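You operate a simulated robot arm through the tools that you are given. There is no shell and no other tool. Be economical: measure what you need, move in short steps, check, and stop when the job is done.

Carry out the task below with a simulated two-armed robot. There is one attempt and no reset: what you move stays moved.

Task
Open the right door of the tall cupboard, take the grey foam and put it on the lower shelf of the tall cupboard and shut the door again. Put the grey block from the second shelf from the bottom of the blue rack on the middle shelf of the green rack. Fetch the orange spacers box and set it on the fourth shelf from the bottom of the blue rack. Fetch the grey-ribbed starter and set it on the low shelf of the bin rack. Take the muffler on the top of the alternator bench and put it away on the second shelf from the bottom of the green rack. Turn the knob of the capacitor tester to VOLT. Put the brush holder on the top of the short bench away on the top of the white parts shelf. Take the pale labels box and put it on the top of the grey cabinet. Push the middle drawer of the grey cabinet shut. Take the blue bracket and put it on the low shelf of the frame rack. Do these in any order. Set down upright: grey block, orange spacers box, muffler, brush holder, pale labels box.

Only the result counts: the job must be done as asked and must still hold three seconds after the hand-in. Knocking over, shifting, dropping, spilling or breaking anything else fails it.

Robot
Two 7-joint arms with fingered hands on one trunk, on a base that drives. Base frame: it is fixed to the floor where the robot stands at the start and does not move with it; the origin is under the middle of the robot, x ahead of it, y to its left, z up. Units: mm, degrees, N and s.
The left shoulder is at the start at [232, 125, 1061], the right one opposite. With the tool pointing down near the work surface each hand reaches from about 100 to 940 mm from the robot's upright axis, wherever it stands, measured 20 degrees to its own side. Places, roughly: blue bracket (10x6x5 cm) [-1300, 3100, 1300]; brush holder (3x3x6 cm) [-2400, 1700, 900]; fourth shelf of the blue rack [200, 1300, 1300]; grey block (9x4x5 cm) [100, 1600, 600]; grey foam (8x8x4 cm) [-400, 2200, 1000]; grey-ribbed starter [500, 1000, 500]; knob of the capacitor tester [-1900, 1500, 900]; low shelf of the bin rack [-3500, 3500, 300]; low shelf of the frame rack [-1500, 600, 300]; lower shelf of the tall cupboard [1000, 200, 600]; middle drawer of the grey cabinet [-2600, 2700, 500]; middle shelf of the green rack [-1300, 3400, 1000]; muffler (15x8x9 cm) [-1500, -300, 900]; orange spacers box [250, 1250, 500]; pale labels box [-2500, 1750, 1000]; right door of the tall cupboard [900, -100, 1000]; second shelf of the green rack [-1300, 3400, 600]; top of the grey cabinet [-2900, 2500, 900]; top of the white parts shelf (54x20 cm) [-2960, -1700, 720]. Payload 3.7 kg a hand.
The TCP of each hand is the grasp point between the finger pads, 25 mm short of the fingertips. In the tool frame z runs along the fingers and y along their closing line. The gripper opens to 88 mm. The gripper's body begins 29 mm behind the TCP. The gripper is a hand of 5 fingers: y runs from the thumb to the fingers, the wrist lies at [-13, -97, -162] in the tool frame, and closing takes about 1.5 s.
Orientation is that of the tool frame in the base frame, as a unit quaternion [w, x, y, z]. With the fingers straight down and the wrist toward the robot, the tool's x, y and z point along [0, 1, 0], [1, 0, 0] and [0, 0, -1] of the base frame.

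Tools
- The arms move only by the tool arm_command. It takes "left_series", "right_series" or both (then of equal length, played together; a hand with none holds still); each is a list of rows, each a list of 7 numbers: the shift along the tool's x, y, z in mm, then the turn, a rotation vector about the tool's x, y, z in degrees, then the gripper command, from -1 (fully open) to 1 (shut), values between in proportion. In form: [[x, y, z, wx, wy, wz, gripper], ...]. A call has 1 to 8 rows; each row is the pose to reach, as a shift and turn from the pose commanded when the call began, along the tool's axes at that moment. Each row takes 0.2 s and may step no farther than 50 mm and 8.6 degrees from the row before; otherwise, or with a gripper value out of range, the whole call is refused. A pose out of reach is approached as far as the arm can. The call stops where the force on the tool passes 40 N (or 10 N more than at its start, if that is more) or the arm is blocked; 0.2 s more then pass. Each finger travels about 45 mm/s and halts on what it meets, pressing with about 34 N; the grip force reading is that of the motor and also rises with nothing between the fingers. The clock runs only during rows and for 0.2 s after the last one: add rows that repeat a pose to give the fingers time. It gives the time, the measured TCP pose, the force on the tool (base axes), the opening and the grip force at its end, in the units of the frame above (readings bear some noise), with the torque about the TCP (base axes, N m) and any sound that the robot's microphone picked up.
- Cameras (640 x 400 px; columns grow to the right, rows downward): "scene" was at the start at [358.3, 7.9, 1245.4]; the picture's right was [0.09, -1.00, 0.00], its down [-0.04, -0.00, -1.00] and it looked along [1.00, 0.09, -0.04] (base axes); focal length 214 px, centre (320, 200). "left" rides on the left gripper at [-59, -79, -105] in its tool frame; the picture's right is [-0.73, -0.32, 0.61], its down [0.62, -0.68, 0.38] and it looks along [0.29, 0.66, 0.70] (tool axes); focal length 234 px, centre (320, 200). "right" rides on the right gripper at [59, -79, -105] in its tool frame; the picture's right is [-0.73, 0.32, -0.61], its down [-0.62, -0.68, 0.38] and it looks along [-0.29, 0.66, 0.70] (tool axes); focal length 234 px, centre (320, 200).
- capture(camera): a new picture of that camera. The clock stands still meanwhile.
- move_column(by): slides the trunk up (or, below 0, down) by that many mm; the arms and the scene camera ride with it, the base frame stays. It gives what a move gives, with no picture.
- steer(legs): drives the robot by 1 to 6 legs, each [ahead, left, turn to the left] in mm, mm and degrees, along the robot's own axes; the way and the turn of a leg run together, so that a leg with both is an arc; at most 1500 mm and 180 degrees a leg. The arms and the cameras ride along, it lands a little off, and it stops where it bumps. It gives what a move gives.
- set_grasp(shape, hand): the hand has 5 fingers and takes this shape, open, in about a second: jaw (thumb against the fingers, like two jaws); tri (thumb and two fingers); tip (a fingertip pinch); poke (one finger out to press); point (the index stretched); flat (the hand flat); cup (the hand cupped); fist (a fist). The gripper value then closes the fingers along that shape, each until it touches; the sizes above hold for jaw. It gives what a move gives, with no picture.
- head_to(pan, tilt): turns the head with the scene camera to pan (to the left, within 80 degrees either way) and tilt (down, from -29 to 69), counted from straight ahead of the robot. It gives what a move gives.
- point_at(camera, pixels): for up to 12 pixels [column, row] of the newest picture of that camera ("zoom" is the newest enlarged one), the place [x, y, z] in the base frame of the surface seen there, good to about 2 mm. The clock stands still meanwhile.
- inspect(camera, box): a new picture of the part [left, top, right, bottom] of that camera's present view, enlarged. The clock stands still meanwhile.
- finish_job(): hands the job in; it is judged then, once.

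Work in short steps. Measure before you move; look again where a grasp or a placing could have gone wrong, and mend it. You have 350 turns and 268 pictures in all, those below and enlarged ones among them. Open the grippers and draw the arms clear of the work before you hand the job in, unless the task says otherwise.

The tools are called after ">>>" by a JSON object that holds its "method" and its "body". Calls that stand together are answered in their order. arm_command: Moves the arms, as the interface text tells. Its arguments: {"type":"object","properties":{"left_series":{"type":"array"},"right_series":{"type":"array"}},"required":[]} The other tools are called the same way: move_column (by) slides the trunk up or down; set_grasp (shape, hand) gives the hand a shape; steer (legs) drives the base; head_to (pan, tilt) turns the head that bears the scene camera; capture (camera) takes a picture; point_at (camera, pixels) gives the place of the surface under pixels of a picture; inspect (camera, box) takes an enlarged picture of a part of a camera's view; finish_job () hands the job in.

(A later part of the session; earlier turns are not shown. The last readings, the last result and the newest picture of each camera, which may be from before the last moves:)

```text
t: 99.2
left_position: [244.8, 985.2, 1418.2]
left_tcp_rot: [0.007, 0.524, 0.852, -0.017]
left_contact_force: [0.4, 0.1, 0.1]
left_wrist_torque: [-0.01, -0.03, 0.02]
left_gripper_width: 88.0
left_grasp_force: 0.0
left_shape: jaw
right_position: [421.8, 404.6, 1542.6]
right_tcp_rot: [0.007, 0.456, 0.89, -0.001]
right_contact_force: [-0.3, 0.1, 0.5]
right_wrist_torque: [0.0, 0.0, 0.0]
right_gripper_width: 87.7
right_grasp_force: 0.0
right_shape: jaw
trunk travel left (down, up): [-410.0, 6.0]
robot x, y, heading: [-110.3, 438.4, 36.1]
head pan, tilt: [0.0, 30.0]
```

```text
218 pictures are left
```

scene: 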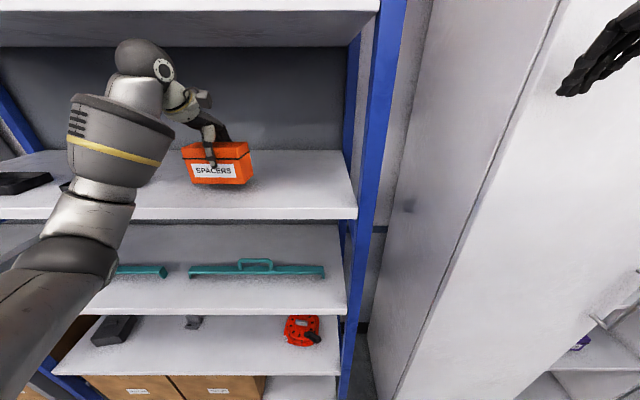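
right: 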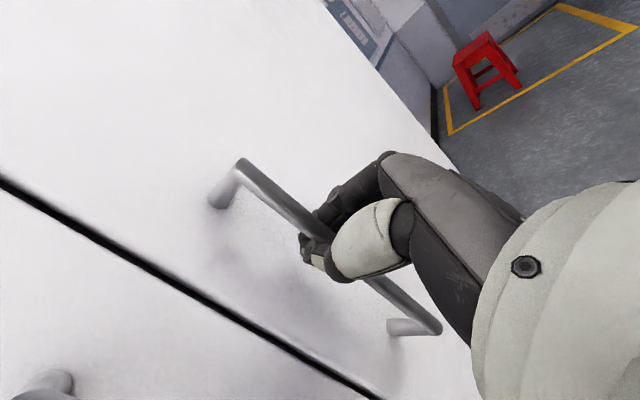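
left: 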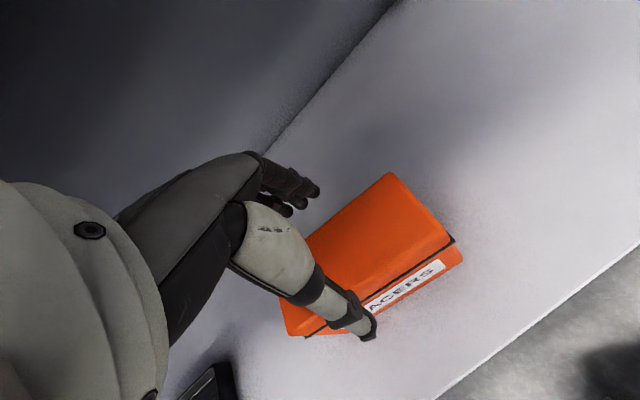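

The box stands on the shelf. I raise the last 6 mm on the trunk for clearance and back straight out, then lower again.

>>> {"method": "move_column", "body": {"by": 5}}

>>> {"method": "steer", "body": {"legs": [[-330, 0, 0]]}}

>>> {"method": "capture", "body": {"camera": "scene"}}

```text
t: 99.8
left_position: [243.7, 983.3, 1419.6]
left_tcp_rot: [0.004, 0.524, 0.852, -0.019]
left_contact_force: [-0.6, -0.4, -0.6]
left_wrist_torque: [0.01, -0.03, -0.01]
left_gripper_width: 88.1
left_grasp_force: 0.1
left_shape: jaw
right_position: [420.4, 403.6, 1549.0]
right_tcp_rot: [0.007, 0.456, 0.89, 0.0]
right_contact_force: [-1.2, -1.2, -0.2]
right_wrist_torque: [0.0, 0.01, -0.03]
right_gripper_width: 87.9
right_grasp_force: 0.1
right_shape: jaw
trunk travel left (down, up): [-415.0, 1.0]
robot x, y, heading: [-108.2, 435.2, 36.1]
head pan, tilt: [0.0, 30.0]
```

```text
t: 102.0
left_position: [-20.3, 789.8, 1437.0]
left_tcp_rot: [0.014, 0.523, 0.852, -0.008]
left_contact_force: [-0.3, 0.6, 0.4]
left_wrist_torque: [0.01, 0.02, 0.02]
left_gripper_width: 87.9
left_grasp_force: 0.1
left_shape: jaw
right_position: [157.3, 210.4, 1548.2]
right_tcp_rot: [0.005, 0.456, 0.89, -0.001]
right_contact_force: [-0.2, 0.6, -0.5]
right_wrist_torque: [-0.01, -0.04, -0.01]
right_gripper_width: 87.9
right_grasp_force: 0.1
right_shape: jaw
trunk travel left (down, up): [-415.0, 1.0]
robot x, y, heading: [-377.7, 245.6, 36.2]
head pan, tilt: [0.0, 30.0]
```

```text
217 pictures are left
```

scene: 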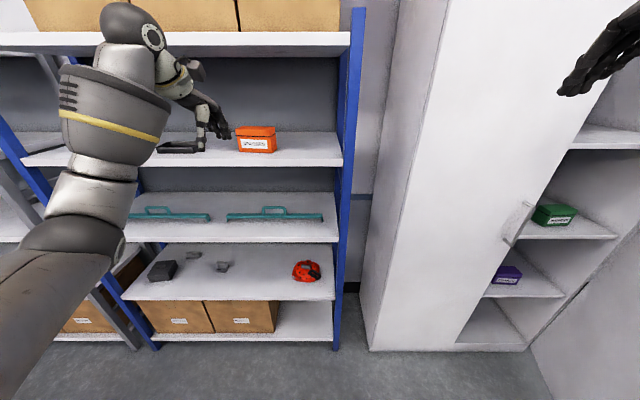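

Spacers done. I lower the trunk to the starting height and head along the aisle toward the foam, looking left.

>>> {"method": "move_column", "body": {"by": -325}}

>>> {"method": "steer", "body": {"legs": [[120, 0, 0], [0, 700, 0]]}}

>>> {"method": "head_to", "body": {"pan": 35, "tilt": 15}}

>>> {"method": "capture", "body": {"camera": "scene"}}

```text
t: 105.2
left_position: [-20.5, 790.3, 1111.6]
left_tcp_rot: [0.013, 0.523, 0.852, -0.009]
left_contact_force: [-0.9, -0.7, 0.2]
left_wrist_torque: [0.03, -0.02, -0.01]
left_gripper_width: 88.2
left_grasp_force: 0.1
left_shape: jaw
right_position: [155.9, 210.0, 1223.2]
right_tcp_rot: [0.006, 0.457, 0.89, 0.0]
right_contact_force: [0.1, 1.0, 0.1]
right_wrist_torque: [0.01, 0.01, -0.03]
right_gripper_width: 87.5
right_grasp_force: 0.0
right_shape: jaw
trunk travel left (down, up): [-90.0, 326.0]
robot x, y, heading: [-378.8, 241.2, 36.2]
head pan, tilt: [0.0, 30.0]
```

```text
t: 112.7
left_position: [-326.1, 1431.4, 1110.4]
left_tcp_rot: [0.013, 0.532, 0.846, -0.008]
left_contact_force: [0.2, 0.6, 0.6]
left_wrist_torque: [-0.04, -0.02, 0.03]
left_gripper_width: 88.3
left_grasp_force: 0.1
left_shape: jaw
right_position: [-160.6, 848.5, 1222.1]
right_tcp_rot: [0.006, 0.466, 0.885, -0.002]
right_contact_force: [0.0, 1.0, 0.6]
right_wrist_torque: [0.01, -0.04, 0.01]
right_gripper_width: 87.9
right_grasp_force: 0.1
right_shape: jaw
trunk travel left (down, up): [-90.0, 326.0]
robot x, y, heading: [-693.3, 887.9, 34.8]
head pan, tilt: [0.0, 30.0]
```

```text
t: 113.7
left_position: [-325.5, 1431.7, 1111.0]
left_tcp_rot: [0.014, 0.532, 0.847, -0.009]
left_contact_force: [-0.2, -0.4, -0.5]
left_wrist_torque: [-0.01, 0.0, -0.03]
left_gripper_width: 88.1
left_grasp_force: 0.1
left_shape: jaw
right_position: [-159.6, 848.3, 1222.8]
right_tcp_rot: [0.005, 0.466, 0.885, -0.001]
right_contact_force: [0.1, -0.6, -0.5]
right_wrist_torque: [0.01, 0.02, 0.01]
right_gripper_width: 88.0
right_grasp_force: 0.1
right_shape: jaw
trunk travel left (down, up): [-90.0, 326.0]
robot x, y, heading: [-693.9, 890.0, 34.9]
head pan, tilt: [35.0, 15.0]
```

```text
216 pictures are left
```

scene: 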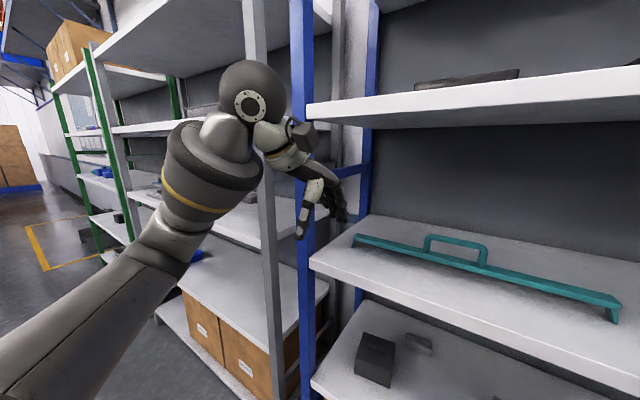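

The grey-post rack next to the blue one should hold the foam. I continue left about 1 m.

>>> {"method": "steer", "body": {"legs": [[0, 1000, 0.8]]}}

>>> {"method": "head_to", "body": {"pan": 0, "tilt": 25}}

>>> {"method": "capture", "body": {"camera": "scene"}}

```text
t: 122.8
left_position: [-911.4, 2251.3, 1111.0]
left_tcp_rot: [0.012, 0.525, 0.851, -0.009]
left_contact_force: [-0.4, -0.4, 0.0]
left_wrist_torque: [0.0, 0.01, -0.02]
left_gripper_width: 88.0
left_grasp_force: 0.0
left_shape: jaw
right_position: [-736.8, 1670.6, 1221.7]
right_tcp_rot: [0.006, 0.459, 0.888, -0.001]
right_contact_force: [-0.5, 0.1, 0.6]
right_wrist_torque: [0.01, -0.02, -0.02]
right_gripper_width: 87.9
right_grasp_force: 0.1
right_shape: jaw
trunk travel left (down, up): [-90.0, 326.0]
robot x, y, heading: [-1271.6, 1703.5, 35.2]
head pan, tilt: [35.0, 15.0]
```

```text
t: 123.8
left_position: [-912.0, 2250.7, 1111.4]
left_tcp_rot: [0.013, 0.525, 0.851, -0.009]
left_contact_force: [0.1, 0.1, -0.1]
left_wrist_torque: [-0.02, -0.02, 0.0]
left_gripper_width: 87.7
left_grasp_force: 0.1
left_shape: jaw
right_position: [-738.0, 1670.7, 1222.5]
right_tcp_rot: [0.005, 0.459, 0.888, 0.0]
right_contact_force: [-0.6, 0.4, 0.1]
right_wrist_torque: [-0.02, -0.01, 0.01]
right_gripper_width: 87.8
right_grasp_force: 0.0
right_shape: jaw
trunk travel left (down, up): [-90.0, 326.0]
robot x, y, heading: [-1271.3, 1702.7, 35.7]
head pan, tilt: [0.0, 25.0]
```

```text
215 pictures are left
```

scene: 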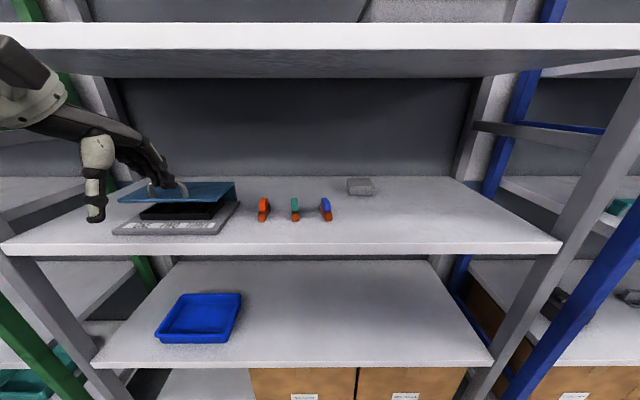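

The grey foam sits at (361,187), toward the back of the shelf. I measure it.

>>> {"method": "inspect", "body": {"camera": "scene", "box": [310, 160, 410, 222]}}

>>> {"method": "point_at", "body": {"camera": "scene", "pixels": [[348, 179], [371, 179], [360, 182], [350, 194], [374, 194], [360, 190], [360, 205], [360, 243], [360, 50], [326, 206], [376, 188]]}}

```text
6.40 times, centred on (360, 191) of scene
```

zoom: 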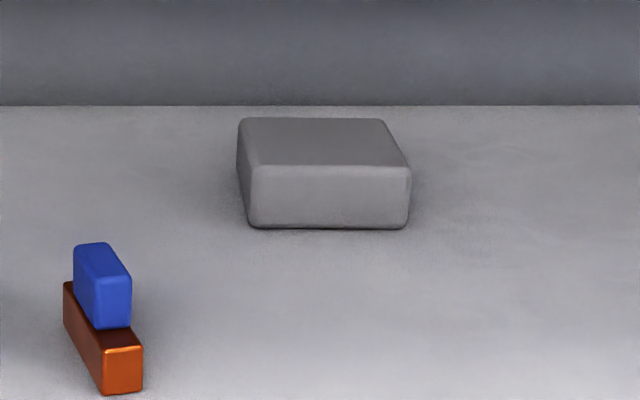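

```text
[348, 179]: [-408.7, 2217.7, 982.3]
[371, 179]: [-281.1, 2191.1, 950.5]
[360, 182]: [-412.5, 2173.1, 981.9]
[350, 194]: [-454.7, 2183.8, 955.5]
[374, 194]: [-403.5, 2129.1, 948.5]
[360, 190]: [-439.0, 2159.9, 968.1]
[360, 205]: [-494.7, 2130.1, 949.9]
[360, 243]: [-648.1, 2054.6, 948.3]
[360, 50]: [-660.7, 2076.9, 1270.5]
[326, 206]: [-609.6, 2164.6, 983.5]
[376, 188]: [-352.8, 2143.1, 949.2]
```

I take the foam's top corners in the zoomed picture.

>>> {"method": "point_at", "body": {"camera": "zoom", "pixels": [[253, 162], [402, 163], [380, 122], [246, 122], [255, 222], [402, 222], [325, 140]]}}

```text
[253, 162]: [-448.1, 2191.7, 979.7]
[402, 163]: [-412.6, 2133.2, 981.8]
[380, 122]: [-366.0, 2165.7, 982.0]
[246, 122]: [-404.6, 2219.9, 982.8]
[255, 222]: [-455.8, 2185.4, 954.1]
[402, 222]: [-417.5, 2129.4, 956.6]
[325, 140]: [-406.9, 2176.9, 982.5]
```

Foam: centre (-409,2177), top z≈982, about 75–80 mm wide. I bring the right hand in front of the shelf at z≈1040, with 4° yaw.

>>> {"method": "arm_command", "body": {"right_series": [[27, 28, 23, 0, 0, 0.5, -1], [54, 56, 46, 0, 0, 1, -1], [82, 84, 69, 0, 0, 1.5, -1], [110, 112, 92, 0, 0, 2, -1], [137, 140, 115, 0, 0, 2.5, -1], [164, 168, 138, 0, 0, 3, -1], [192, 196, 160, 0, 0, 3.5, -1], [219, 224, 182, 0, 0, 4, -1]]}}

>>> {"method": "steer", "body": {"legs": [[150, 0, 0]]}}

>>> {"method": "capture", "body": {"camera": "scene"}}

```text
t: 125.6
left_position: [-910.3, 2252.1, 1111.0]
left_tcp_rot: [0.014, 0.526, 0.85, -0.011]
left_contact_force: [-0.2, 0.2, -0.6]
left_wrist_torque: [-0.02, 0.02, 0.03]
left_gripper_width: 88.1
left_grasp_force: 0.1
left_shape: jaw
right_position: [-679.4, 1978.9, 1034.3]
right_tcp_rot: [0.004, 0.49, 0.872, -0.001]
right_contact_force: [0.9, -0.5, -0.1]
right_wrist_torque: [-0.04, -0.01, 0.02]
right_gripper_width: 87.8
right_grasp_force: 0.0
right_shape: jaw
trunk travel left (down, up): [-90.0, 326.0]
robot x, y, heading: [-1273.7, 1703.5, 35.7]
head pan, tilt: [0.0, 25.0]
```

```text
t: 127.0
left_position: [-796.8, 2338.0, 1109.1]
left_tcp_rot: [0.008, 0.529, 0.849, -0.006]
left_contact_force: [0.8, -0.9, 0.7]
left_wrist_torque: [0.0, 0.02, -0.03]
left_gripper_width: 88.0
left_grasp_force: 0.0
left_shape: jaw
right_position: [-561.5, 2066.3, 1036.3]
right_tcp_rot: [0.005, 0.49, 0.872, -0.001]
right_contact_force: [0.6, 0.1, -1.1]
right_wrist_torque: [-0.01, 0.02, 0.0]
right_gripper_width: 87.8
right_grasp_force: 0.1
right_shape: jaw
trunk travel left (down, up): [-90.0, 326.0]
robot x, y, heading: [-1154.2, 1792.6, 36.1]
head pan, tilt: [0.0, 25.0]
stopped in leg 1: the robot was blocked; the commanded pose is now the measured one
```

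```text
213 pictures are left
```

scene: 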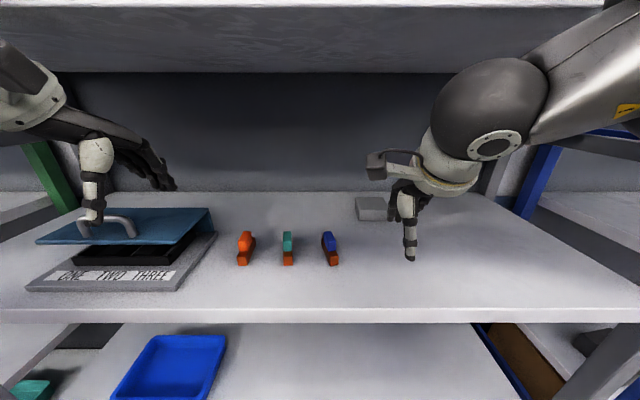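

The base stopped because the left wrist met the upper shelf edge; it is harmless. I extend the right hand 188 mm to stand above the foam.

>>> {"method": "arm_command", "body": {"right_series": [[4, 40, 0, 0, 0, 0, -1], [7, 80, 0, 0, 0, 0, -1], [10, 120, 0, 0, 0, 0, -1], [13, 160, 0, 0, 0, 0, -1], [16, 188, 0, 0, 0, 0, -1], [16, 188, 0, 0, 0, 0, -1]]}}

>>> {"method": "capture", "body": {"camera": "right"}}

```text
t: 128.4
left_position: [-796.1, 2339.4, 1105.8]
left_tcp_rot: [0.007, 0.528, 0.849, -0.009]
left_contact_force: [0.6, 0.5, -0.2]
left_wrist_torque: [0.02, -0.03, -0.04]
left_gripper_width: 88.2
left_grasp_force: 0.0
left_shape: jaw
right_position: [-415.1, 2170.9, 1034.6]
right_tcp_rot: [0.006, 0.49, 0.872, -0.003]
right_contact_force: [-0.3, 0.5, -0.6]
right_wrist_torque: [0.0, -0.02, 0.01]
right_gripper_width: 88.0
right_grasp_force: 0.0
right_shape: jaw
right hand out of reach, approached as far as the arm can: row 5, 6
trunk travel left (down, up): [-90.0, 326.0]
robot x, y, heading: [-1153.3, 1790.0, 35.8]
head pan, tilt: [0.0, 25.0]
```

```text
212 pictures are left
```

right: 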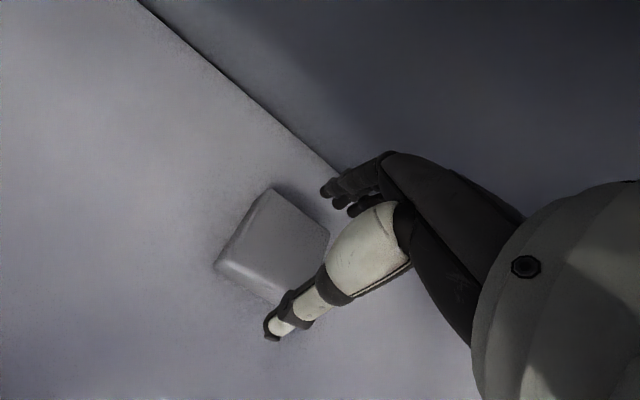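

The hand is about 8 mm short at its reach limit. I check the foam's outline from this camera.

>>> {"method": "point_at", "body": {"camera": "right", "pixels": [[268, 192], [327, 234], [222, 258], [272, 240], [240, 222], [300, 212], [300, 262], [248, 275]]}}

```text
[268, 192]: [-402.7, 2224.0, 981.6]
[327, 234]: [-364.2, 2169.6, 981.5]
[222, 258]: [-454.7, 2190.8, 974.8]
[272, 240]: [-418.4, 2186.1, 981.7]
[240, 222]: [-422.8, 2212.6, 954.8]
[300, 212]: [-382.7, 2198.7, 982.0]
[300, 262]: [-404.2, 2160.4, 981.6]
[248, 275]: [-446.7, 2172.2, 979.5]
```

Foam centre (-408,2178). The commanded target already lies there, so I lower and see whether the reach improves.

>>> {"method": "arm_command", "body": {"right_series": [[2, 0, 10, 0, 0, 0, -1], [2, 0, 20, 0, 0, 0, -1], [2, 0, 25, 0, 0, 0, -1]]}}

```text
t: 129.2
left_position: [-796.1, 2337.9, 1106.3]
left_tcp_rot: [0.007, 0.529, 0.848, -0.009]
left_contact_force: [0.0, -0.2, 0.9]
left_wrist_torque: [0.0, -0.01, -0.02]
left_gripper_width: 87.6
left_grasp_force: 0.1
left_shape: jaw
right_position: [-417.2, 2172.9, 1011.3]
right_tcp_rot: [0.006, 0.49, 0.872, -0.003]
right_contact_force: [-0.3, 0.1, 0.3]
right_wrist_torque: [0.0, 0.0, 0.05]
right_gripper_width: 88.2
right_grasp_force: 0.1
right_shape: jaw
trunk travel left (down, up): [-90.0, 326.0]
robot x, y, heading: [-1149.7, 1791.6, 36.2]
head pan, tilt: [0.0, 25.0]
```

Now in reach; I add 10 mm in tool y, staying above the foam.

>>> {"method": "arm_command", "body": {"right_series": [[0, 10, 0, 0, 0, 0, -1], [0, 10, 0, 0, 0, 0, -1]]}}

>>> {"method": "capture", "body": {"camera": "right"}}

```text
t: 129.8
left_position: [-795.1, 2338.9, 1108.5]
left_tcp_rot: [0.008, 0.529, 0.849, -0.007]
left_contact_force: [-0.9, -0.2, -0.1]
left_wrist_torque: [0.01, 0.03, -0.02]
left_gripper_width: 87.8
left_grasp_force: 0.1
left_shape: jaw
right_position: [-403.7, 2173.0, 1011.5]
right_tcp_rot: [0.006, 0.489, 0.872, -0.002]
right_contact_force: [-0.4, -0.2, -0.4]
right_wrist_torque: [-0.02, -0.03, -0.01]
right_gripper_width: 88.1
right_grasp_force: 0.0
right_shape: jaw
right hand out of reach, approached as far as the arm can: row 1, 2
trunk travel left (down, up): [-90.0, 326.0]
robot x, y, heading: [-1151.2, 1793.2, 36.0]
head pan, tilt: [0.0, 25.0]
```

```text
211 pictures are left
```

right: 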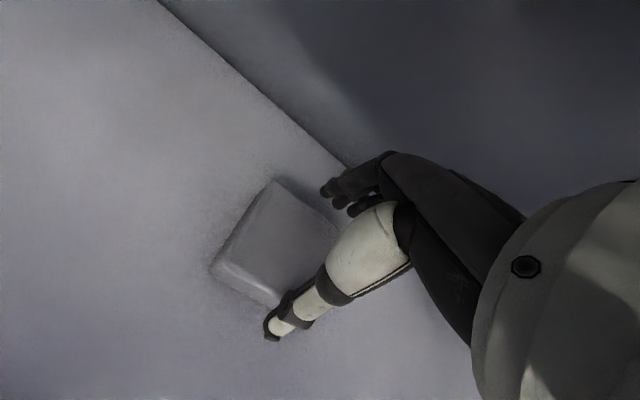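

Aligned within a few mm. I lower to z≈984 and check force.

>>> {"method": "arm_command", "body": {"right_series": [[5, 0, 10, 0, 0, 0, -1], [5, 0, 18, 0, 0, 0, -1], [5, 0, 27, 0, 0, 0, -1], [5, 0, 27, 0, 0, 0, -1]]}}

>>> {"method": "capture", "body": {"camera": "right"}}

```text
t: 130.8
left_position: [-796.1, 2336.8, 1108.2]
left_tcp_rot: [0.008, 0.528, 0.849, -0.007]
left_contact_force: [-0.3, 1.2, 0.3]
left_wrist_torque: [0.02, -0.01, -0.01]
left_gripper_width: 87.8
left_grasp_force: 0.1
left_shape: jaw
right_position: [-406.9, 2175.6, 983.9]
right_tcp_rot: [0.006, 0.489, 0.872, -0.002]
right_contact_force: [0.4, -0.2, 0.0]
right_wrist_torque: [0.03, -0.03, 0.0]
right_gripper_width: 88.1
right_grasp_force: 0.2
right_shape: jaw
trunk travel left (down, up): [-90.0, 326.0]
robot x, y, heading: [-1151.0, 1789.5, 36.1]
head pan, tilt: [0.0, 25.0]
```

```text
210 pictures are left
```

right: 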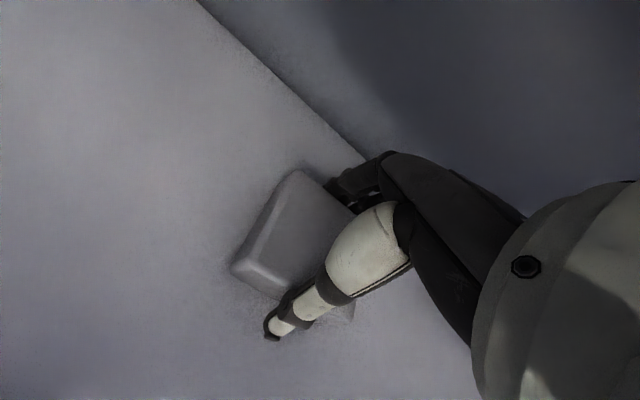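

The foam is between thumb and fingers without contact force. I lower 4 mm more, close, and lift.

>>> {"method": "arm_command", "body": {"right_series": [[0, 0, 5, 0, 0, 0, -1], [0, 0, 5, 0, 0, 0, 1], [0, 0, 5, 0, 0, 0, 1], [0, 0, 5, 0, 0, 0, 1], [0, 0, 5, 0, 0, 0, 1], [0, 0, 5, 0, 0, 0, 1], [0, 0, -20, 0, 0, 0, 1], [0, 0, -50, 0, 0, 0, 1]]}}

>>> {"method": "capture", "body": {"camera": "right"}}

```text
t: 132.6
left_position: [-797.4, 2338.0, 1109.0]
left_tcp_rot: [0.009, 0.528, 0.849, -0.007]
left_contact_force: [0.3, 0.1, 0.5]
left_wrist_torque: [0.0, 0.0, -0.01]
left_gripper_width: 87.9
left_grasp_force: 0.0
left_shape: jaw
right_position: [-403.5, 2170.5, 1024.1]
right_tcp_rot: [0.006, 0.489, 0.872, -0.002]
right_contact_force: [-0.4, 0.1, -0.3]
right_wrist_torque: [-0.03, -0.01, -0.01]
right_gripper_width: 70.0
right_grasp_force: 34.1
right_shape: jaw
right hand out of reach, approached as far as the arm can: row 8
trunk travel left (down, up): [-90.0, 326.0]
robot x, y, heading: [-1153.5, 1790.5, 35.8]
head pan, tilt: [0.0, 25.0]
```

```text
209 pictures are left
```

right: 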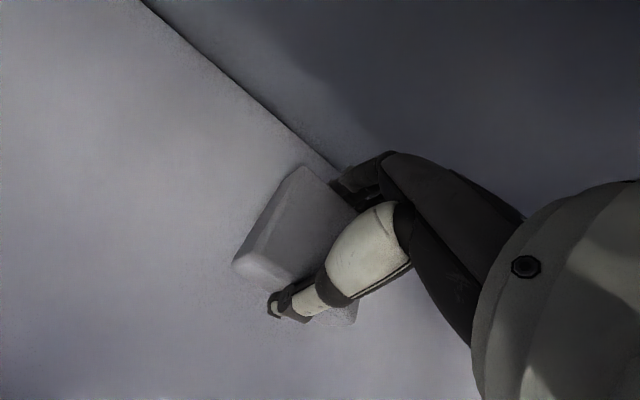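

Foam is held (70 mm). I retract the arm, back off, and drive back right along the aisle to the cupboard.

>>> {"method": "arm_command", "body": {"right_series": [[-4, -40, -10, 0, 0, 0, 1], [-7, -80, -10, 0, 0, 0, 1], [-10, -120, -10, 0, 0, 0, 1], [-13, -160, -10, 0, 0, 0, 1], [-16, -200, -10, 0, 0, 0, 1], [-16, -220, -10, 0, 0, 0, 1]]}}

>>> {"method": "steer", "body": {"legs": [[-160, 0, 0], [0, -1300, 0], [0, -1200, 0]]}}

>>> {"method": "capture", "body": {"camera": "scene"}}

```text
t: 134.0
left_position: [-796.7, 2337.5, 1109.3]
left_tcp_rot: [0.008, 0.529, 0.848, -0.006]
left_contact_force: [0.9, 0.3, 0.2]
left_wrist_torque: [0.02, 0.01, 0.03]
left_gripper_width: 88.0
left_grasp_force: 0.1
left_shape: jaw
right_position: [-581.1, 2042.9, 1036.3]
right_tcp_rot: [0.006, 0.49, 0.872, -0.001]
right_contact_force: [0.6, -1.1, -0.7]
right_wrist_torque: [0.0, -0.02, 0.03]
right_gripper_width: 70.0
right_grasp_force: 34.2
right_shape: jaw
trunk travel left (down, up): [-90.0, 326.0]
robot x, y, heading: [-1148.3, 1789.7, 35.8]
head pan, tilt: [0.0, 25.0]
```

```text
t: 157.3
left_position: [552.2, 171.7, 1109.3]
left_tcp_rot: [0.008, 0.537, 0.843, -0.006]
left_contact_force: [0.2, 0.1, -0.4]
left_wrist_torque: [-0.01, 0.01, -0.01]
left_gripper_width: 88.2
left_grasp_force: 0.1
left_shape: jaw
right_position: [759.1, -126.9, 1034.7]
right_tcp_rot: [0.005, 0.499, 0.867, -0.002]
right_contact_force: [0.3, -0.2, -1.5]
right_wrist_torque: [0.02, -0.02, -0.02]
right_gripper_width: 69.9
right_grasp_force: 34.4
right_shape: jaw
trunk travel left (down, up): [-90.0, 326.0]
robot x, y, heading: [181.9, -366.6, 34.6]
head pan, tilt: [0.0, 25.0]
```

```text
208 pictures are left
```

scene: 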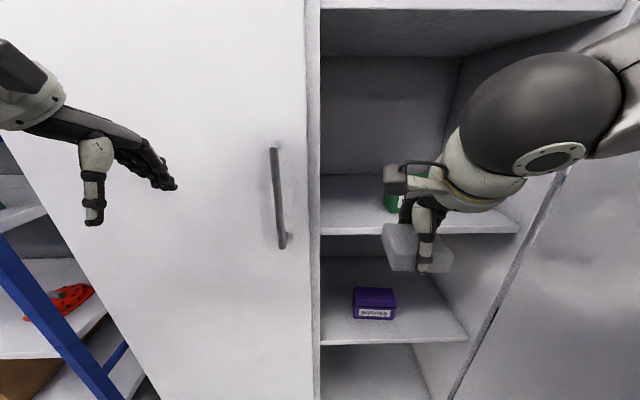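

The robot stands before the open side. I measure the shelf right of the purple box and the side walls/door.

>>> {"method": "point_at", "body": {"camera": "scene", "pixels": [[355, 310], [393, 312], [396, 290], [356, 290], [430, 320], [400, 340], [465, 335], [425, 290], [500, 280], [560, 300], [620, 300], [400, 235]]}}

```text
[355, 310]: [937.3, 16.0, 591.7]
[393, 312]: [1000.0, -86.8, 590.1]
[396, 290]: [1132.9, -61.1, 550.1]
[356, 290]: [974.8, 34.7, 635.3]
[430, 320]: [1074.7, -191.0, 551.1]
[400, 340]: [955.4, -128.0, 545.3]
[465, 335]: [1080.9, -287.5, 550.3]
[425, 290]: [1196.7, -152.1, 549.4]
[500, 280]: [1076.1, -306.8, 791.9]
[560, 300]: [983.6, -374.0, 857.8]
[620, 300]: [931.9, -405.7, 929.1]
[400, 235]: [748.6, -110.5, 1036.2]
```

Free space right of the purple box: a -660…-864; I target (1103,-146). I shift the base 75 mm right, lower the trunk, and lower the hand in front of the opening.

>>> {"method": "steer", "body": {"legs": [[0, -75, 1]]}}

>>> {"method": "move_column", "body": {"by": -80}}

>>> {"method": "arm_command", "body": {"right_series": [[0, 40, 10, 0, 0, 0, 1], [0, 45, 55, 0, 0, 0, 1], [0, 45, 100, 0, 0, 0, 1], [0, 45, 148, 0, 0, 0, 1], [0, 45, 196, 0, 0, 0, 1], [0, 45, 244, 0, 0, 0, 1], [0, 45, 292, 0, 0, 0, 1], [0, 45, 335, 0, 0, 0, 1]]}}

>>> {"method": "capture", "body": {"camera": "scene"}}

```text
t: 158.6
left_position: [585.5, 117.2, 1109.3]
left_tcp_rot: [0.008, 0.53, 0.848, -0.006]
left_contact_force: [-0.4, -0.3, 0.6]
left_wrist_torque: [0.01, -0.01, -0.02]
left_gripper_width: 87.5
left_grasp_force: 0.0
left_shape: jaw
right_position: [798.1, -179.3, 1035.1]
right_tcp_rot: [0.005, 0.491, 0.871, -0.001]
right_contact_force: [0.0, -0.5, -0.2]
right_wrist_torque: [0.01, -0.02, -0.01]
right_gripper_width: 70.3
right_grasp_force: 34.5
right_shape: jaw
trunk travel left (down, up): [-90.0, 326.0]
robot x, y, heading: [222.6, -422.8, 35.8]
head pan, tilt: [0.0, 25.0]
```

```text
t: 159.8
left_position: [583.9, 116.2, 1029.9]
left_tcp_rot: [0.009, 0.531, 0.847, -0.005]
left_contact_force: [0.1, 0.3, 0.9]
left_wrist_torque: [0.01, 0.0, 0.02]
left_gripper_width: 87.6
left_grasp_force: 0.1
left_shape: jaw
right_position: [799.0, -179.8, 954.6]
right_tcp_rot: [0.005, 0.491, 0.871, -0.001]
right_contact_force: [0.4, 0.4, 0.6]
right_wrist_torque: [-0.01, 0.01, 0.0]
right_gripper_width: 70.2
right_grasp_force: 34.0
right_shape: jaw
trunk travel left (down, up): [-10.0, 406.0]
robot x, y, heading: [226.6, -428.7, 35.9]
head pan, tilt: [0.0, 25.0]
```

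```text
t: 161.6
left_position: [585.8, 116.8, 1028.6]
left_tcp_rot: [0.008, 0.531, 0.847, -0.006]
left_contact_force: [0.2, -0.1, -0.3]
left_wrist_torque: [-0.04, -0.03, -0.03]
left_gripper_width: 88.1
left_grasp_force: 0.0
left_shape: jaw
right_position: [838.5, -157.9, 616.1]
right_tcp_rot: [0.005, 0.492, 0.871, -0.001]
right_contact_force: [0.4, -0.8, -0.9]
right_wrist_torque: [-0.04, 0.01, -0.02]
right_gripper_width: 69.8
right_grasp_force: 34.3
right_shape: jaw
trunk travel left (down, up): [-10.0, 406.0]
robot x, y, heading: [225.9, -425.8, 35.7]
head pan, tilt: [0.0, 25.0]
```

```text
207 pictures are left
```

scene: 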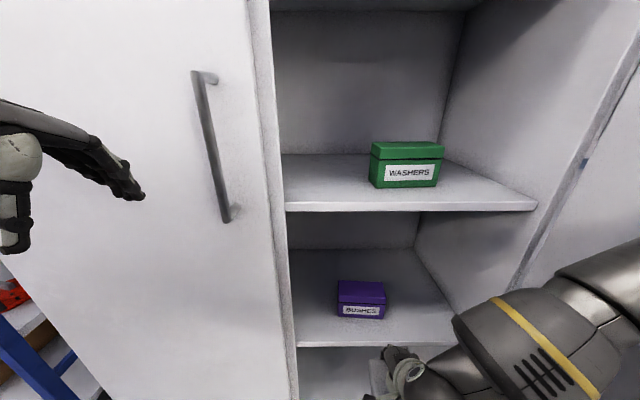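

I slide the hand right 144 mm, then drive 60 mm and extend into the shelf space.

>>> {"method": "arm_command", "body": {"right_series": [[-48, 4, 0, 0, 0, 0, 1], [-96, 8, 0, 0, 0, 0, 1], [-144, 12, 0, 0, 0, 0, 1], [-144, 12, 0, 0, 0, 0, 1]]}}

>>> {"method": "steer", "body": {"legs": [[60, 0, 0]]}}

>>> {"method": "arm_command", "body": {"right_series": [[3, 40, 0, 0, 0, 0, 1], [7, 80, 0, 0, 0, 0, 1], [10, 120, 0, 0, 0, 0, 1], [13, 155, 0, 0, 0, 0, 1], [13, 155, 0, 0, 0, 0, 1]]}}

>>> {"method": "capture", "body": {"camera": "scene"}}

>>> {"method": "capture", "body": {"camera": "right"}}

```text
t: 162.8
left_position: [510.1, 163.9, 1029.0]
left_tcp_rot: [0.016, 0.482, 0.876, -0.006]
left_contact_force: [0.1, 0.0, -0.4]
left_wrist_torque: [-0.03, 0.0, -0.02]
left_gripper_width: 88.0
left_grasp_force: 0.0
left_shape: jaw
right_position: [889.6, -183.0, 626.3]
right_tcp_rot: [0.015, 0.429, 0.903, -0.002]
right_contact_force: [0.2, 0.0, 0.5]
right_wrist_torque: [0.01, 0.05, 0.03]
right_gripper_width: 69.7
right_grasp_force: 33.9
right_shape: jaw
trunk travel left (down, up): [-10.0, 406.0]
robot x, y, heading: [226.1, -423.0, 41.8]
head pan, tilt: [0.0, 25.0]
stopped in row 4 (right hand): the arm was blocked; the commanded pose is now the measured one
```

```text
t: 163.5
left_position: [509.5, 164.8, 1031.1]
left_tcp_rot: [0.015, 0.481, 0.876, -0.005]
left_contact_force: [-0.1, 0.1, -0.5]
left_wrist_torque: [0.01, 0.0, -0.01]
left_gripper_width: 87.9
left_grasp_force: 0.0
left_shape: jaw
right_position: [890.1, -180.0, 628.3]
right_tcp_rot: [0.014, 0.427, 0.904, 0.0]
right_contact_force: [-1.2, 0.8, 0.6]
right_wrist_torque: [-0.05, 0.01, -0.04]
right_gripper_width: 70.0
right_grasp_force: 33.9
right_shape: jaw
trunk travel left (down, up): [-10.0, 406.0]
robot x, y, heading: [223.5, -418.6, 42.0]
head pan, tilt: [0.0, 25.0]
stopped in leg 1: the robot was blocked; the commanded pose is now the measured one
```

```text
t: 164.7
left_position: [521.2, 158.8, 1028.3]
left_tcp_rot: [0.008, 0.482, 0.876, -0.007]
left_contact_force: [-0.5, 0.1, 0.8]
left_wrist_torque: [-0.02, 0.01, -0.01]
left_gripper_width: 87.5
left_grasp_force: 0.1
left_shape: jaw
right_position: [1008.2, -75.9, 618.4]
right_tcp_rot: [0.007, 0.429, 0.903, -0.001]
right_contact_force: [-0.4, -0.6, -0.5]
right_wrist_torque: [0.02, 0.0, 0.0]
right_gripper_width: 69.9
right_grasp_force: 33.5
right_shape: jaw
trunk travel left (down, up): [-10.0, 406.0]
robot x, y, heading: [225.5, -419.2, 42.0]
head pan, tilt: [0.0, 25.0]
```

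```text
206 pictures are left
```

scene: 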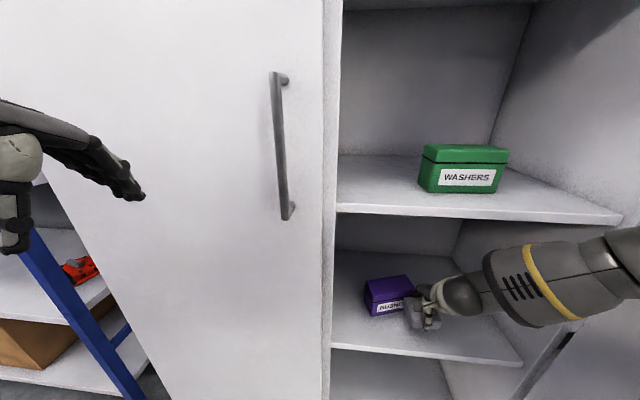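

```text
205 pictures are left
```

right: 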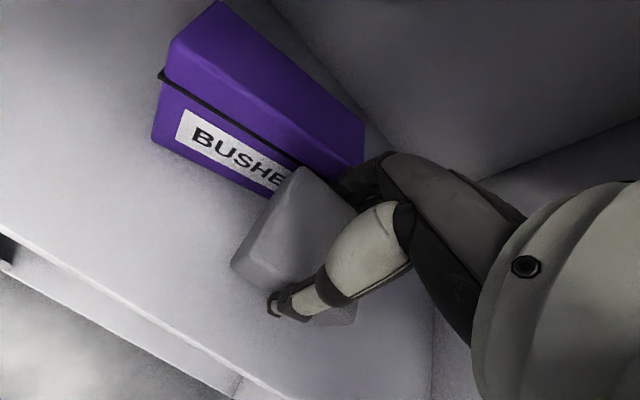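

The elbow met the door, the base turned 6° left, and the foam came close to the purple box. I check whether that box has moved.

>>> {"method": "point_at", "body": {"camera": "scene", "pixels": [[367, 300], [372, 313], [404, 296], [412, 281], [405, 276], [370, 282], [390, 279]]}}

>>> {"method": "point_at", "body": {"camera": "right", "pixels": [[155, 140], [160, 78], [218, 5], [362, 125], [250, 190], [215, 40]]}}

```text
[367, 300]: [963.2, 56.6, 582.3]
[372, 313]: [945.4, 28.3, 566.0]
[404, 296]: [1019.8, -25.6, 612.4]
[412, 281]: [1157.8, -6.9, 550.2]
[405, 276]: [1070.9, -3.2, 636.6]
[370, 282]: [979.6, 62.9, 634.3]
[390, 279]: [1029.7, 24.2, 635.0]
```

```text
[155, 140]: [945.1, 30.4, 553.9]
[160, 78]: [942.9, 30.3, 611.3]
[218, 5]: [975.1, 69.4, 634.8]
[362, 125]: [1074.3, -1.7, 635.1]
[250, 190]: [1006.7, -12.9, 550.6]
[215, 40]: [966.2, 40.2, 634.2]
```

The purple box was pushed: it turned about 22° and its centre moved from (990,-23) to (1009,14). I will restore it later. First I draw the foam back out.

>>> {"method": "arm_command", "body": {"right_series": [[-20, -30, 0, 0, 0, 0, 1], [-25, -70, 0, 0, 0, 0, 1], [-25, -110, 0, 0, 0, 0, 1], [-25, -155, 0, 0, 0, 0, 1], [-25, -190, 0, 0, 0, 0, 1]]}}

>>> {"method": "capture", "body": {"camera": "scene"}}

```text
t: 165.9
left_position: [505.4, 174.9, 1025.1]
left_tcp_rot: [0.018, 0.48, 0.877, -0.007]
left_contact_force: [-0.7, 0.6, 0.3]
left_wrist_torque: [0.0, -0.06, 0.03]
left_gripper_width: 87.7
left_grasp_force: 0.0
left_shape: jaw
right_position: [868.4, -203.9, 627.5]
right_tcp_rot: [0.017, 0.424, 0.905, -0.004]
right_contact_force: [-0.5, -1.7, -0.5]
right_wrist_torque: [0.04, -0.06, -0.02]
right_gripper_width: 69.9
right_grasp_force: 34.0
right_shape: jaw
trunk travel left (down, up): [-10.0, 406.0]
robot x, y, heading: [225.4, -418.2, 42.3]
head pan, tilt: [0.0, 25.0]
```

```text
204 pictures are left
```

scene: 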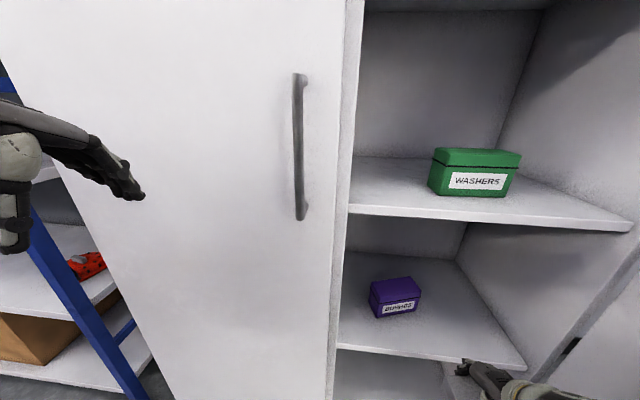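

I back the base off to the left, turn right to heading ≈19°, so the right arm can later reach in straight without its elbow meeting the door.

>>> {"method": "steer", "body": {"legs": [[-134, 224, 0], [0, 0, -23.6]]}}

>>> {"method": "capture", "body": {"camera": "scene"}}

```text
t: 169.7
left_position: [503.1, 93.0, 1028.8]
left_tcp_rot: [0.008, 0.646, 0.764, -0.009]
left_contact_force: [0.3, 1.5, -0.3]
left_wrist_torque: [0.02, 0.03, -0.01]
left_gripper_width: 87.7
left_grasp_force: 0.0
left_shape: jaw
right_position: [688.0, -392.4, 618.4]
right_tcp_rot: [0.006, 0.598, 0.801, -0.003]
right_contact_force: [0.0, -0.8, 0.3]
right_wrist_torque: [0.0, -0.01, 0.0]
right_gripper_width: 69.9
right_grasp_force: 34.0
right_shape: jaw
trunk travel left (down, up): [-10.0, 406.0]
robot x, y, heading: [7.6, -326.8, 19.3]
head pan, tilt: [0.0, 25.0]
```

```text
203 pictures are left
```

scene: 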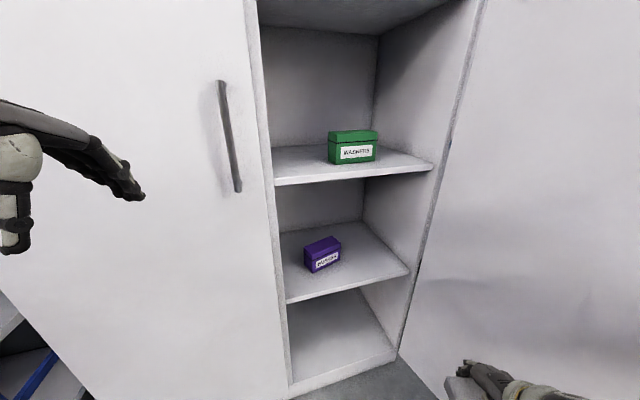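

Now the arm extends (ahead +269, left +106) while still clear of the cupboard front.

>>> {"method": "arm_command", "body": {"right_series": [[15, 33, 0, 0, 0, 0, 1], [30, 66, 0, 0, 0, 0, 1], [45, 99, 0, 0, 0, 0, 1], [60, 132, 0, 0, 0, 0, 1], [75, 165, 0, 0, 0, 0, 1], [90, 198, 0, 0, 0, 0, 1], [105, 231, 0, 0, 0, 0, 1], [119, 263, 0, 0, 0, 0, 1]]}}

>>> {"method": "capture", "body": {"camera": "scene"}}

```text
t: 171.5
left_position: [503.5, 92.1, 1028.7]
left_tcp_rot: [0.007, 0.645, 0.764, -0.009]
left_contact_force: [-0.3, -0.2, -1.2]
left_wrist_torque: [0.02, 0.0, 0.01]
left_gripper_width: 88.0
left_grasp_force: 0.2
left_shape: jaw
right_position: [905.6, -206.1, 614.8]
right_tcp_rot: [0.006, 0.599, 0.8, -0.004]
right_contact_force: [0.4, 0.6, -0.6]
right_wrist_torque: [-0.04, -0.02, -0.02]
right_gripper_width: 69.7
right_grasp_force: 34.5
right_shape: jaw
trunk travel left (down, up): [-10.0, 406.0]
robot x, y, heading: [4.0, -326.3, 19.1]
head pan, tilt: [0.0, 25.0]
```

```text
202 pictures are left
```

scene: 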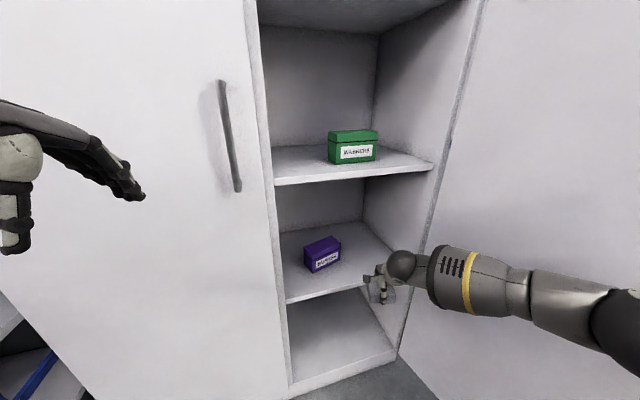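

The arm is extended. I check how near the elbow is to the door before driving in.

>>> {"method": "point_at", "body": {"camera": "scene", "pixels": [[635, 300], [605, 300], [560, 290], [460, 260], [400, 265], [500, 380], [600, 250], [440, 300]]}}

```text
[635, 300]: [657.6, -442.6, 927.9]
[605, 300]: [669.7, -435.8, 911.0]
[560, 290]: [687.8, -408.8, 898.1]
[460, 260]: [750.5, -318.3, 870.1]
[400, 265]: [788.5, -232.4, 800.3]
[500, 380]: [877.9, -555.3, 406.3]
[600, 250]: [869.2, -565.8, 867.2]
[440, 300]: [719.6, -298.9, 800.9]
```

The door is now 105° open and the elbow will clear it by over 100 mm. I drive in 203 mm.

>>> {"method": "steer", "body": {"legs": [[100, -6, 0]]}}

>>> {"method": "steer", "body": {"legs": [[100, -5, 0]]}}

>>> {"method": "capture", "body": {"camera": "scene"}}

>>> {"method": "capture", "body": {"camera": "right"}}

```text
t: 172.6
left_position: [597.3, 118.6, 1027.8]
left_tcp_rot: [0.007, 0.645, 0.764, -0.008]
left_contact_force: [0.3, 0.3, -0.2]
left_wrist_torque: [-0.02, -0.01, -0.02]
left_gripper_width: 87.7
left_grasp_force: 0.1
left_shape: jaw
right_position: [998.7, -177.5, 615.8]
right_tcp_rot: [0.006, 0.599, 0.8, -0.003]
right_contact_force: [-0.2, 0.3, -0.8]
right_wrist_torque: [-0.02, 0.0, 0.0]
right_gripper_width: 69.9
right_grasp_force: 34.3
right_shape: jaw
trunk travel left (down, up): [-10.0, 406.0]
robot x, y, heading: [97.9, -300.8, 19.1]
head pan, tilt: [0.0, 25.0]
```

```text
t: 173.7
left_position: [652.3, 132.6, 1027.7]
left_tcp_rot: [0.002, 0.65, 0.76, -0.009]
left_contact_force: [-15.4, -7.7, -2.4]
left_wrist_torque: [-0.08, 0.13, 0.15]
left_gripper_width: 87.5
left_grasp_force: 0.1
left_shape: jaw
right_position: [1058.0, -160.6, 617.1]
right_tcp_rot: [0.007, 0.599, 0.801, -0.004]
right_contact_force: [0.8, -0.7, -0.1]
right_wrist_torque: [0.02, 0.01, -0.02]
right_gripper_width: 69.8
right_grasp_force: 34.3
right_shape: jaw
trunk travel left (down, up): [-10.0, 406.0]
robot x, y, heading: [161.4, -284.4, 19.1]
head pan, tilt: [0.0, 25.0]
stopped in leg 1: the force on the tool passed its limit at 66 N (the readings are from after the stop); the commanded pose is now the measured one
```

```text
201 pictures are left
```

scene: 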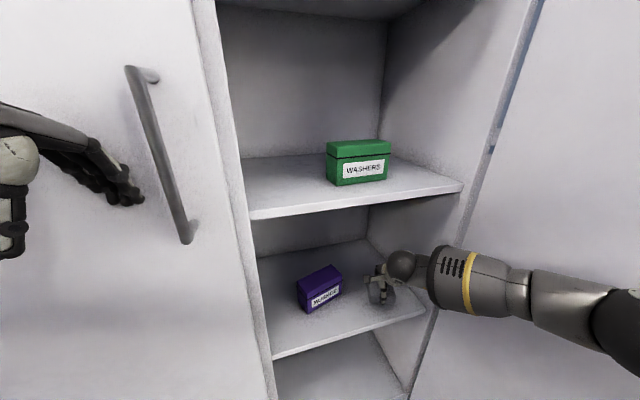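

```text
200 pictures are left
```

right: 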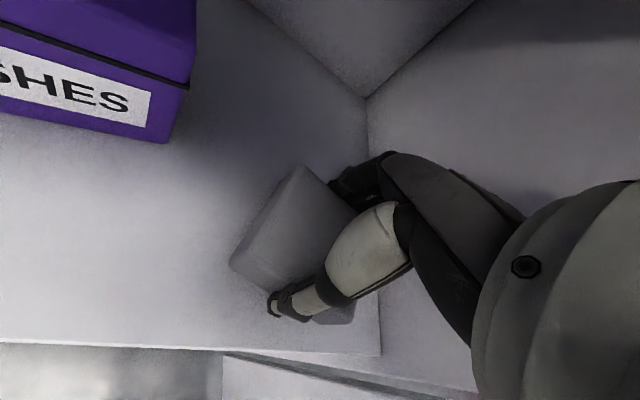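

The left hand bumped the closed left door, but the foam is already over the shelf at (1058,-161), well clear of the box. I lower it here.

>>> {"method": "arm_command", "body": {"right_series": [[0, 0, 12, 0, 0, 0, 1], [0, 0, 24, 0, 0, 0, 1], [0, 0, 31, 0, 0, 0, 1], [0, 0, 34, 0, 0, 0, 1], [0, 0, 34, 0, 0, 0, 1]], "left_series": [[0, -5, 0, 0, 0, 0, -1], [0, -10, 0, 0, 0, 0, -1], [0, -10, 0, 0, 0, 0, -1], [0, -10, 0, 0, 0, 0, -1], [0, -10, 0, 0, 0, 0, -1]]}}

```text
t: 174.9
left_position: [644.3, 131.9, 1027.8]
left_tcp_rot: [0.003, 0.649, 0.76, -0.009]
left_contact_force: [-1.1, -1.0, -0.4]
left_wrist_torque: [0.04, -0.01, 0.04]
left_gripper_width: 88.1
left_grasp_force: 0.0
left_shape: jaw
right_position: [1056.1, -167.5, 591.4]
right_tcp_rot: [0.006, 0.599, 0.801, -0.003]
right_contact_force: [0.2, 0.7, -0.6]
right_wrist_torque: [0.0, 0.01, 0.02]
right_gripper_width: 69.7
right_grasp_force: 34.8
right_shape: jaw
right hand out of reach, approached as far as the arm can: row 1, 2, 3, 4, 5
trunk travel left (down, up): [-10.0, 406.0]
robot x, y, heading: [156.4, -284.7, 19.2]
head pan, tilt: [0.0, 25.0]
```

The arm stops 10 mm high at its limit; I use the trunk's last 9 mm.

>>> {"method": "move_column", "body": {"by": -9}}

>>> {"method": "capture", "body": {"camera": "right"}}

```text
t: 175.4
left_position: [644.6, 133.3, 1019.4]
left_tcp_rot: [0.002, 0.649, 0.76, -0.009]
left_contact_force: [-1.2, -1.0, -0.4]
left_wrist_torque: [-0.05, 0.08, 0.0]
left_gripper_width: 87.8
left_grasp_force: 0.1
left_shape: jaw
right_position: [1057.5, -167.4, 583.1]
right_tcp_rot: [0.006, 0.599, 0.801, -0.004]
right_contact_force: [-0.5, 0.7, -0.7]
right_wrist_torque: [-0.01, 0.02, -0.01]
right_gripper_width: 69.9
right_grasp_force: 34.1
right_shape: jaw
trunk travel left (down, up): [-1.0, 415.0]
robot x, y, heading: [158.1, -281.8, 19.3]
head pan, tilt: [0.0, 25.0]
```

```text
199 pictures are left
```

right: 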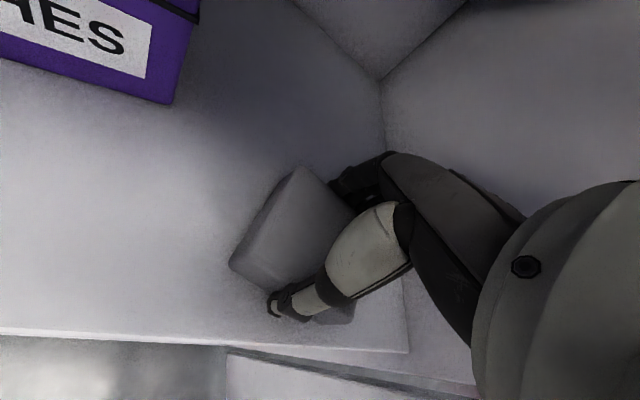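

The foam's underside is about 3–4 mm above the shelf. I open here and then raise the hand.

>>> {"method": "arm_command", "body": {"right_series": [[0, 0, 0, 0, 0, 0, 0], [0, 0, 0, 0, 0, 0, -1], [0, 0, 0, 0, 0, 0, -1], [0, 0, 0, 0, 0, 0, -1], [0, 0, 0, 0, 0, 0, -1], [0, 0, -30, 0, 0, 0, -1], [0, 0, -70, 0, 0, 0, -1], [0, 0, -95, 0, 0, 0, -1]]}}

>>> {"method": "capture", "body": {"camera": "right"}}

```text
t: 177.2
left_position: [643.9, 133.1, 1020.1]
left_tcp_rot: [0.003, 0.65, 0.76, -0.008]
left_contact_force: [-2.3, -1.7, 1.0]
left_wrist_torque: [0.06, -0.04, 0.02]
left_gripper_width: 87.7
left_grasp_force: 0.1
left_shape: jaw
right_position: [1057.4, -164.6, 679.1]
right_tcp_rot: [0.006, 0.599, 0.801, -0.003]
right_contact_force: [0.4, -0.1, 0.2]
right_wrist_torque: [0.0, -0.05, -0.03]
right_gripper_width: 87.9
right_grasp_force: 0.1
right_shape: jaw
trunk travel left (down, up): [-1.0, 415.0]
robot x, y, heading: [160.0, -282.2, 19.3]
head pan, tilt: [0.0, 25.0]
```

```text
198 pictures are left
```

right: 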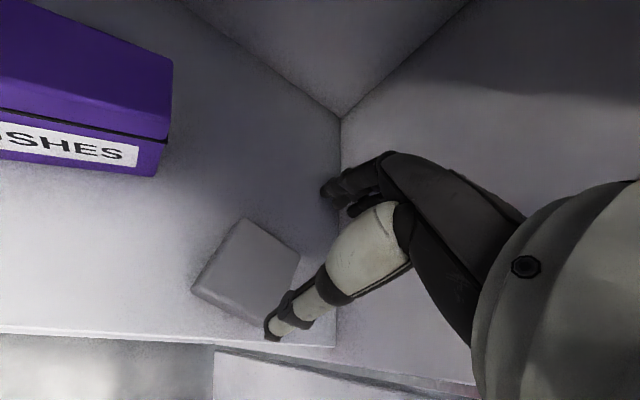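

Foam placed. Now I restore the purple box. First I back the base out, retract the arm and pre-yaw the hand.

>>> {"method": "steer", "body": {"legs": [[-185, 0, 0]]}}

>>> {"method": "arm_command", "body": {"right_series": [[0, -35, 0, 0, 0, -3, -1], [0, -70, 0, 0, 0, -6, -1], [0, -105, 0, 0, 0, -9, -1], [0, -140, 0, 0, 0, -12, -1], [0, -165, 0, 0, 0, -12, -1]]}}

>>> {"method": "steer", "body": {"legs": [[34, -141, 0], [0, 0, 16.7]]}}

>>> {"method": "capture", "body": {"camera": "scene"}}

```text
t: 178.8
left_position: [488.1, 87.3, 1020.3]
left_tcp_rot: [0.004, 0.645, 0.764, -0.008]
left_contact_force: [-0.3, -0.7, -0.1]
left_wrist_torque: [-0.02, 0.0, -0.02]
left_gripper_width: 87.8
left_grasp_force: 0.0
left_shape: jaw
right_position: [904.0, -206.4, 677.8]
right_tcp_rot: [0.006, 0.596, 0.803, -0.004]
right_contact_force: [0.4, -0.5, -0.5]
right_wrist_torque: [0.01, -0.02, 0.03]
right_gripper_width: 87.6
right_grasp_force: 0.1
right_shape: jaw
trunk travel left (down, up): [-1.0, 415.0]
robot x, y, heading: [7.2, -329.0, 19.9]
head pan, tilt: [0.0, 25.0]
stopped in leg 1: the robot was blocked; the commanded pose is now the measured one
```

```text
t: 179.9
left_position: [487.5, 87.8, 1020.1]
left_tcp_rot: [0.004, 0.645, 0.764, -0.008]
left_contact_force: [0.5, 0.7, -0.4]
left_wrist_torque: [-0.01, -0.03, 0.02]
left_gripper_width: 87.9
left_grasp_force: 0.0
left_shape: jaw
right_position: [746.3, -254.0, 679.1]
right_tcp_rot: [0.006, 0.508, 0.862, -0.005]
right_contact_force: [0.3, -0.1, -0.2]
right_wrist_torque: [0.04, 0.0, 0.03]
right_gripper_width: 87.8
right_grasp_force: 0.0
right_shape: jaw
trunk travel left (down, up): [-1.0, 415.0]
robot x, y, heading: [8.4, -336.0, 20.1]
head pan, tilt: [0.0, 25.0]
```

```text
t: 182.0
left_position: [566.9, -25.5, 1020.5]
left_tcp_rot: [0.005, 0.644, 0.765, -0.007]
left_contact_force: [0.4, -0.3, 1.0]
left_wrist_torque: [0.02, 0.0, -0.03]
left_gripper_width: 87.7
left_grasp_force: 0.2
left_shape: jaw
right_position: [827.7, -366.8, 679.2]
right_tcp_rot: [0.004, 0.506, 0.862, -0.005]
right_contact_force: [-0.5, 0.0, -0.6]
right_wrist_torque: [-0.02, 0.03, -0.04]
right_gripper_width: 87.9
right_grasp_force: 0.0
right_shape: jaw
trunk travel left (down, up): [-1.0, 415.0]
robot x, y, heading: [94.8, -448.9, 20.0]
head pan, tilt: [0.0, 25.0]
stopped in leg 1: the robot was blocked; the commanded pose is now the measured one
```

```text
197 pictures are left
```

scene: 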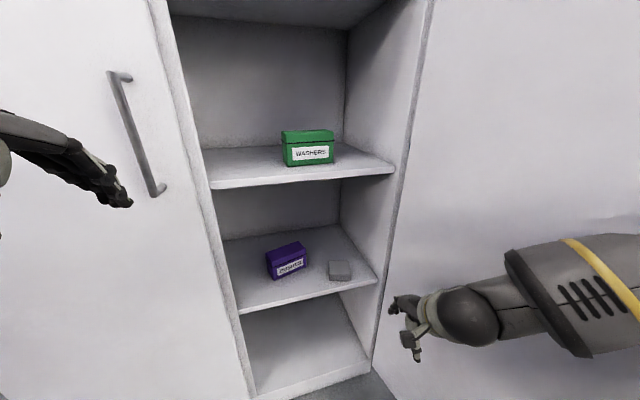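

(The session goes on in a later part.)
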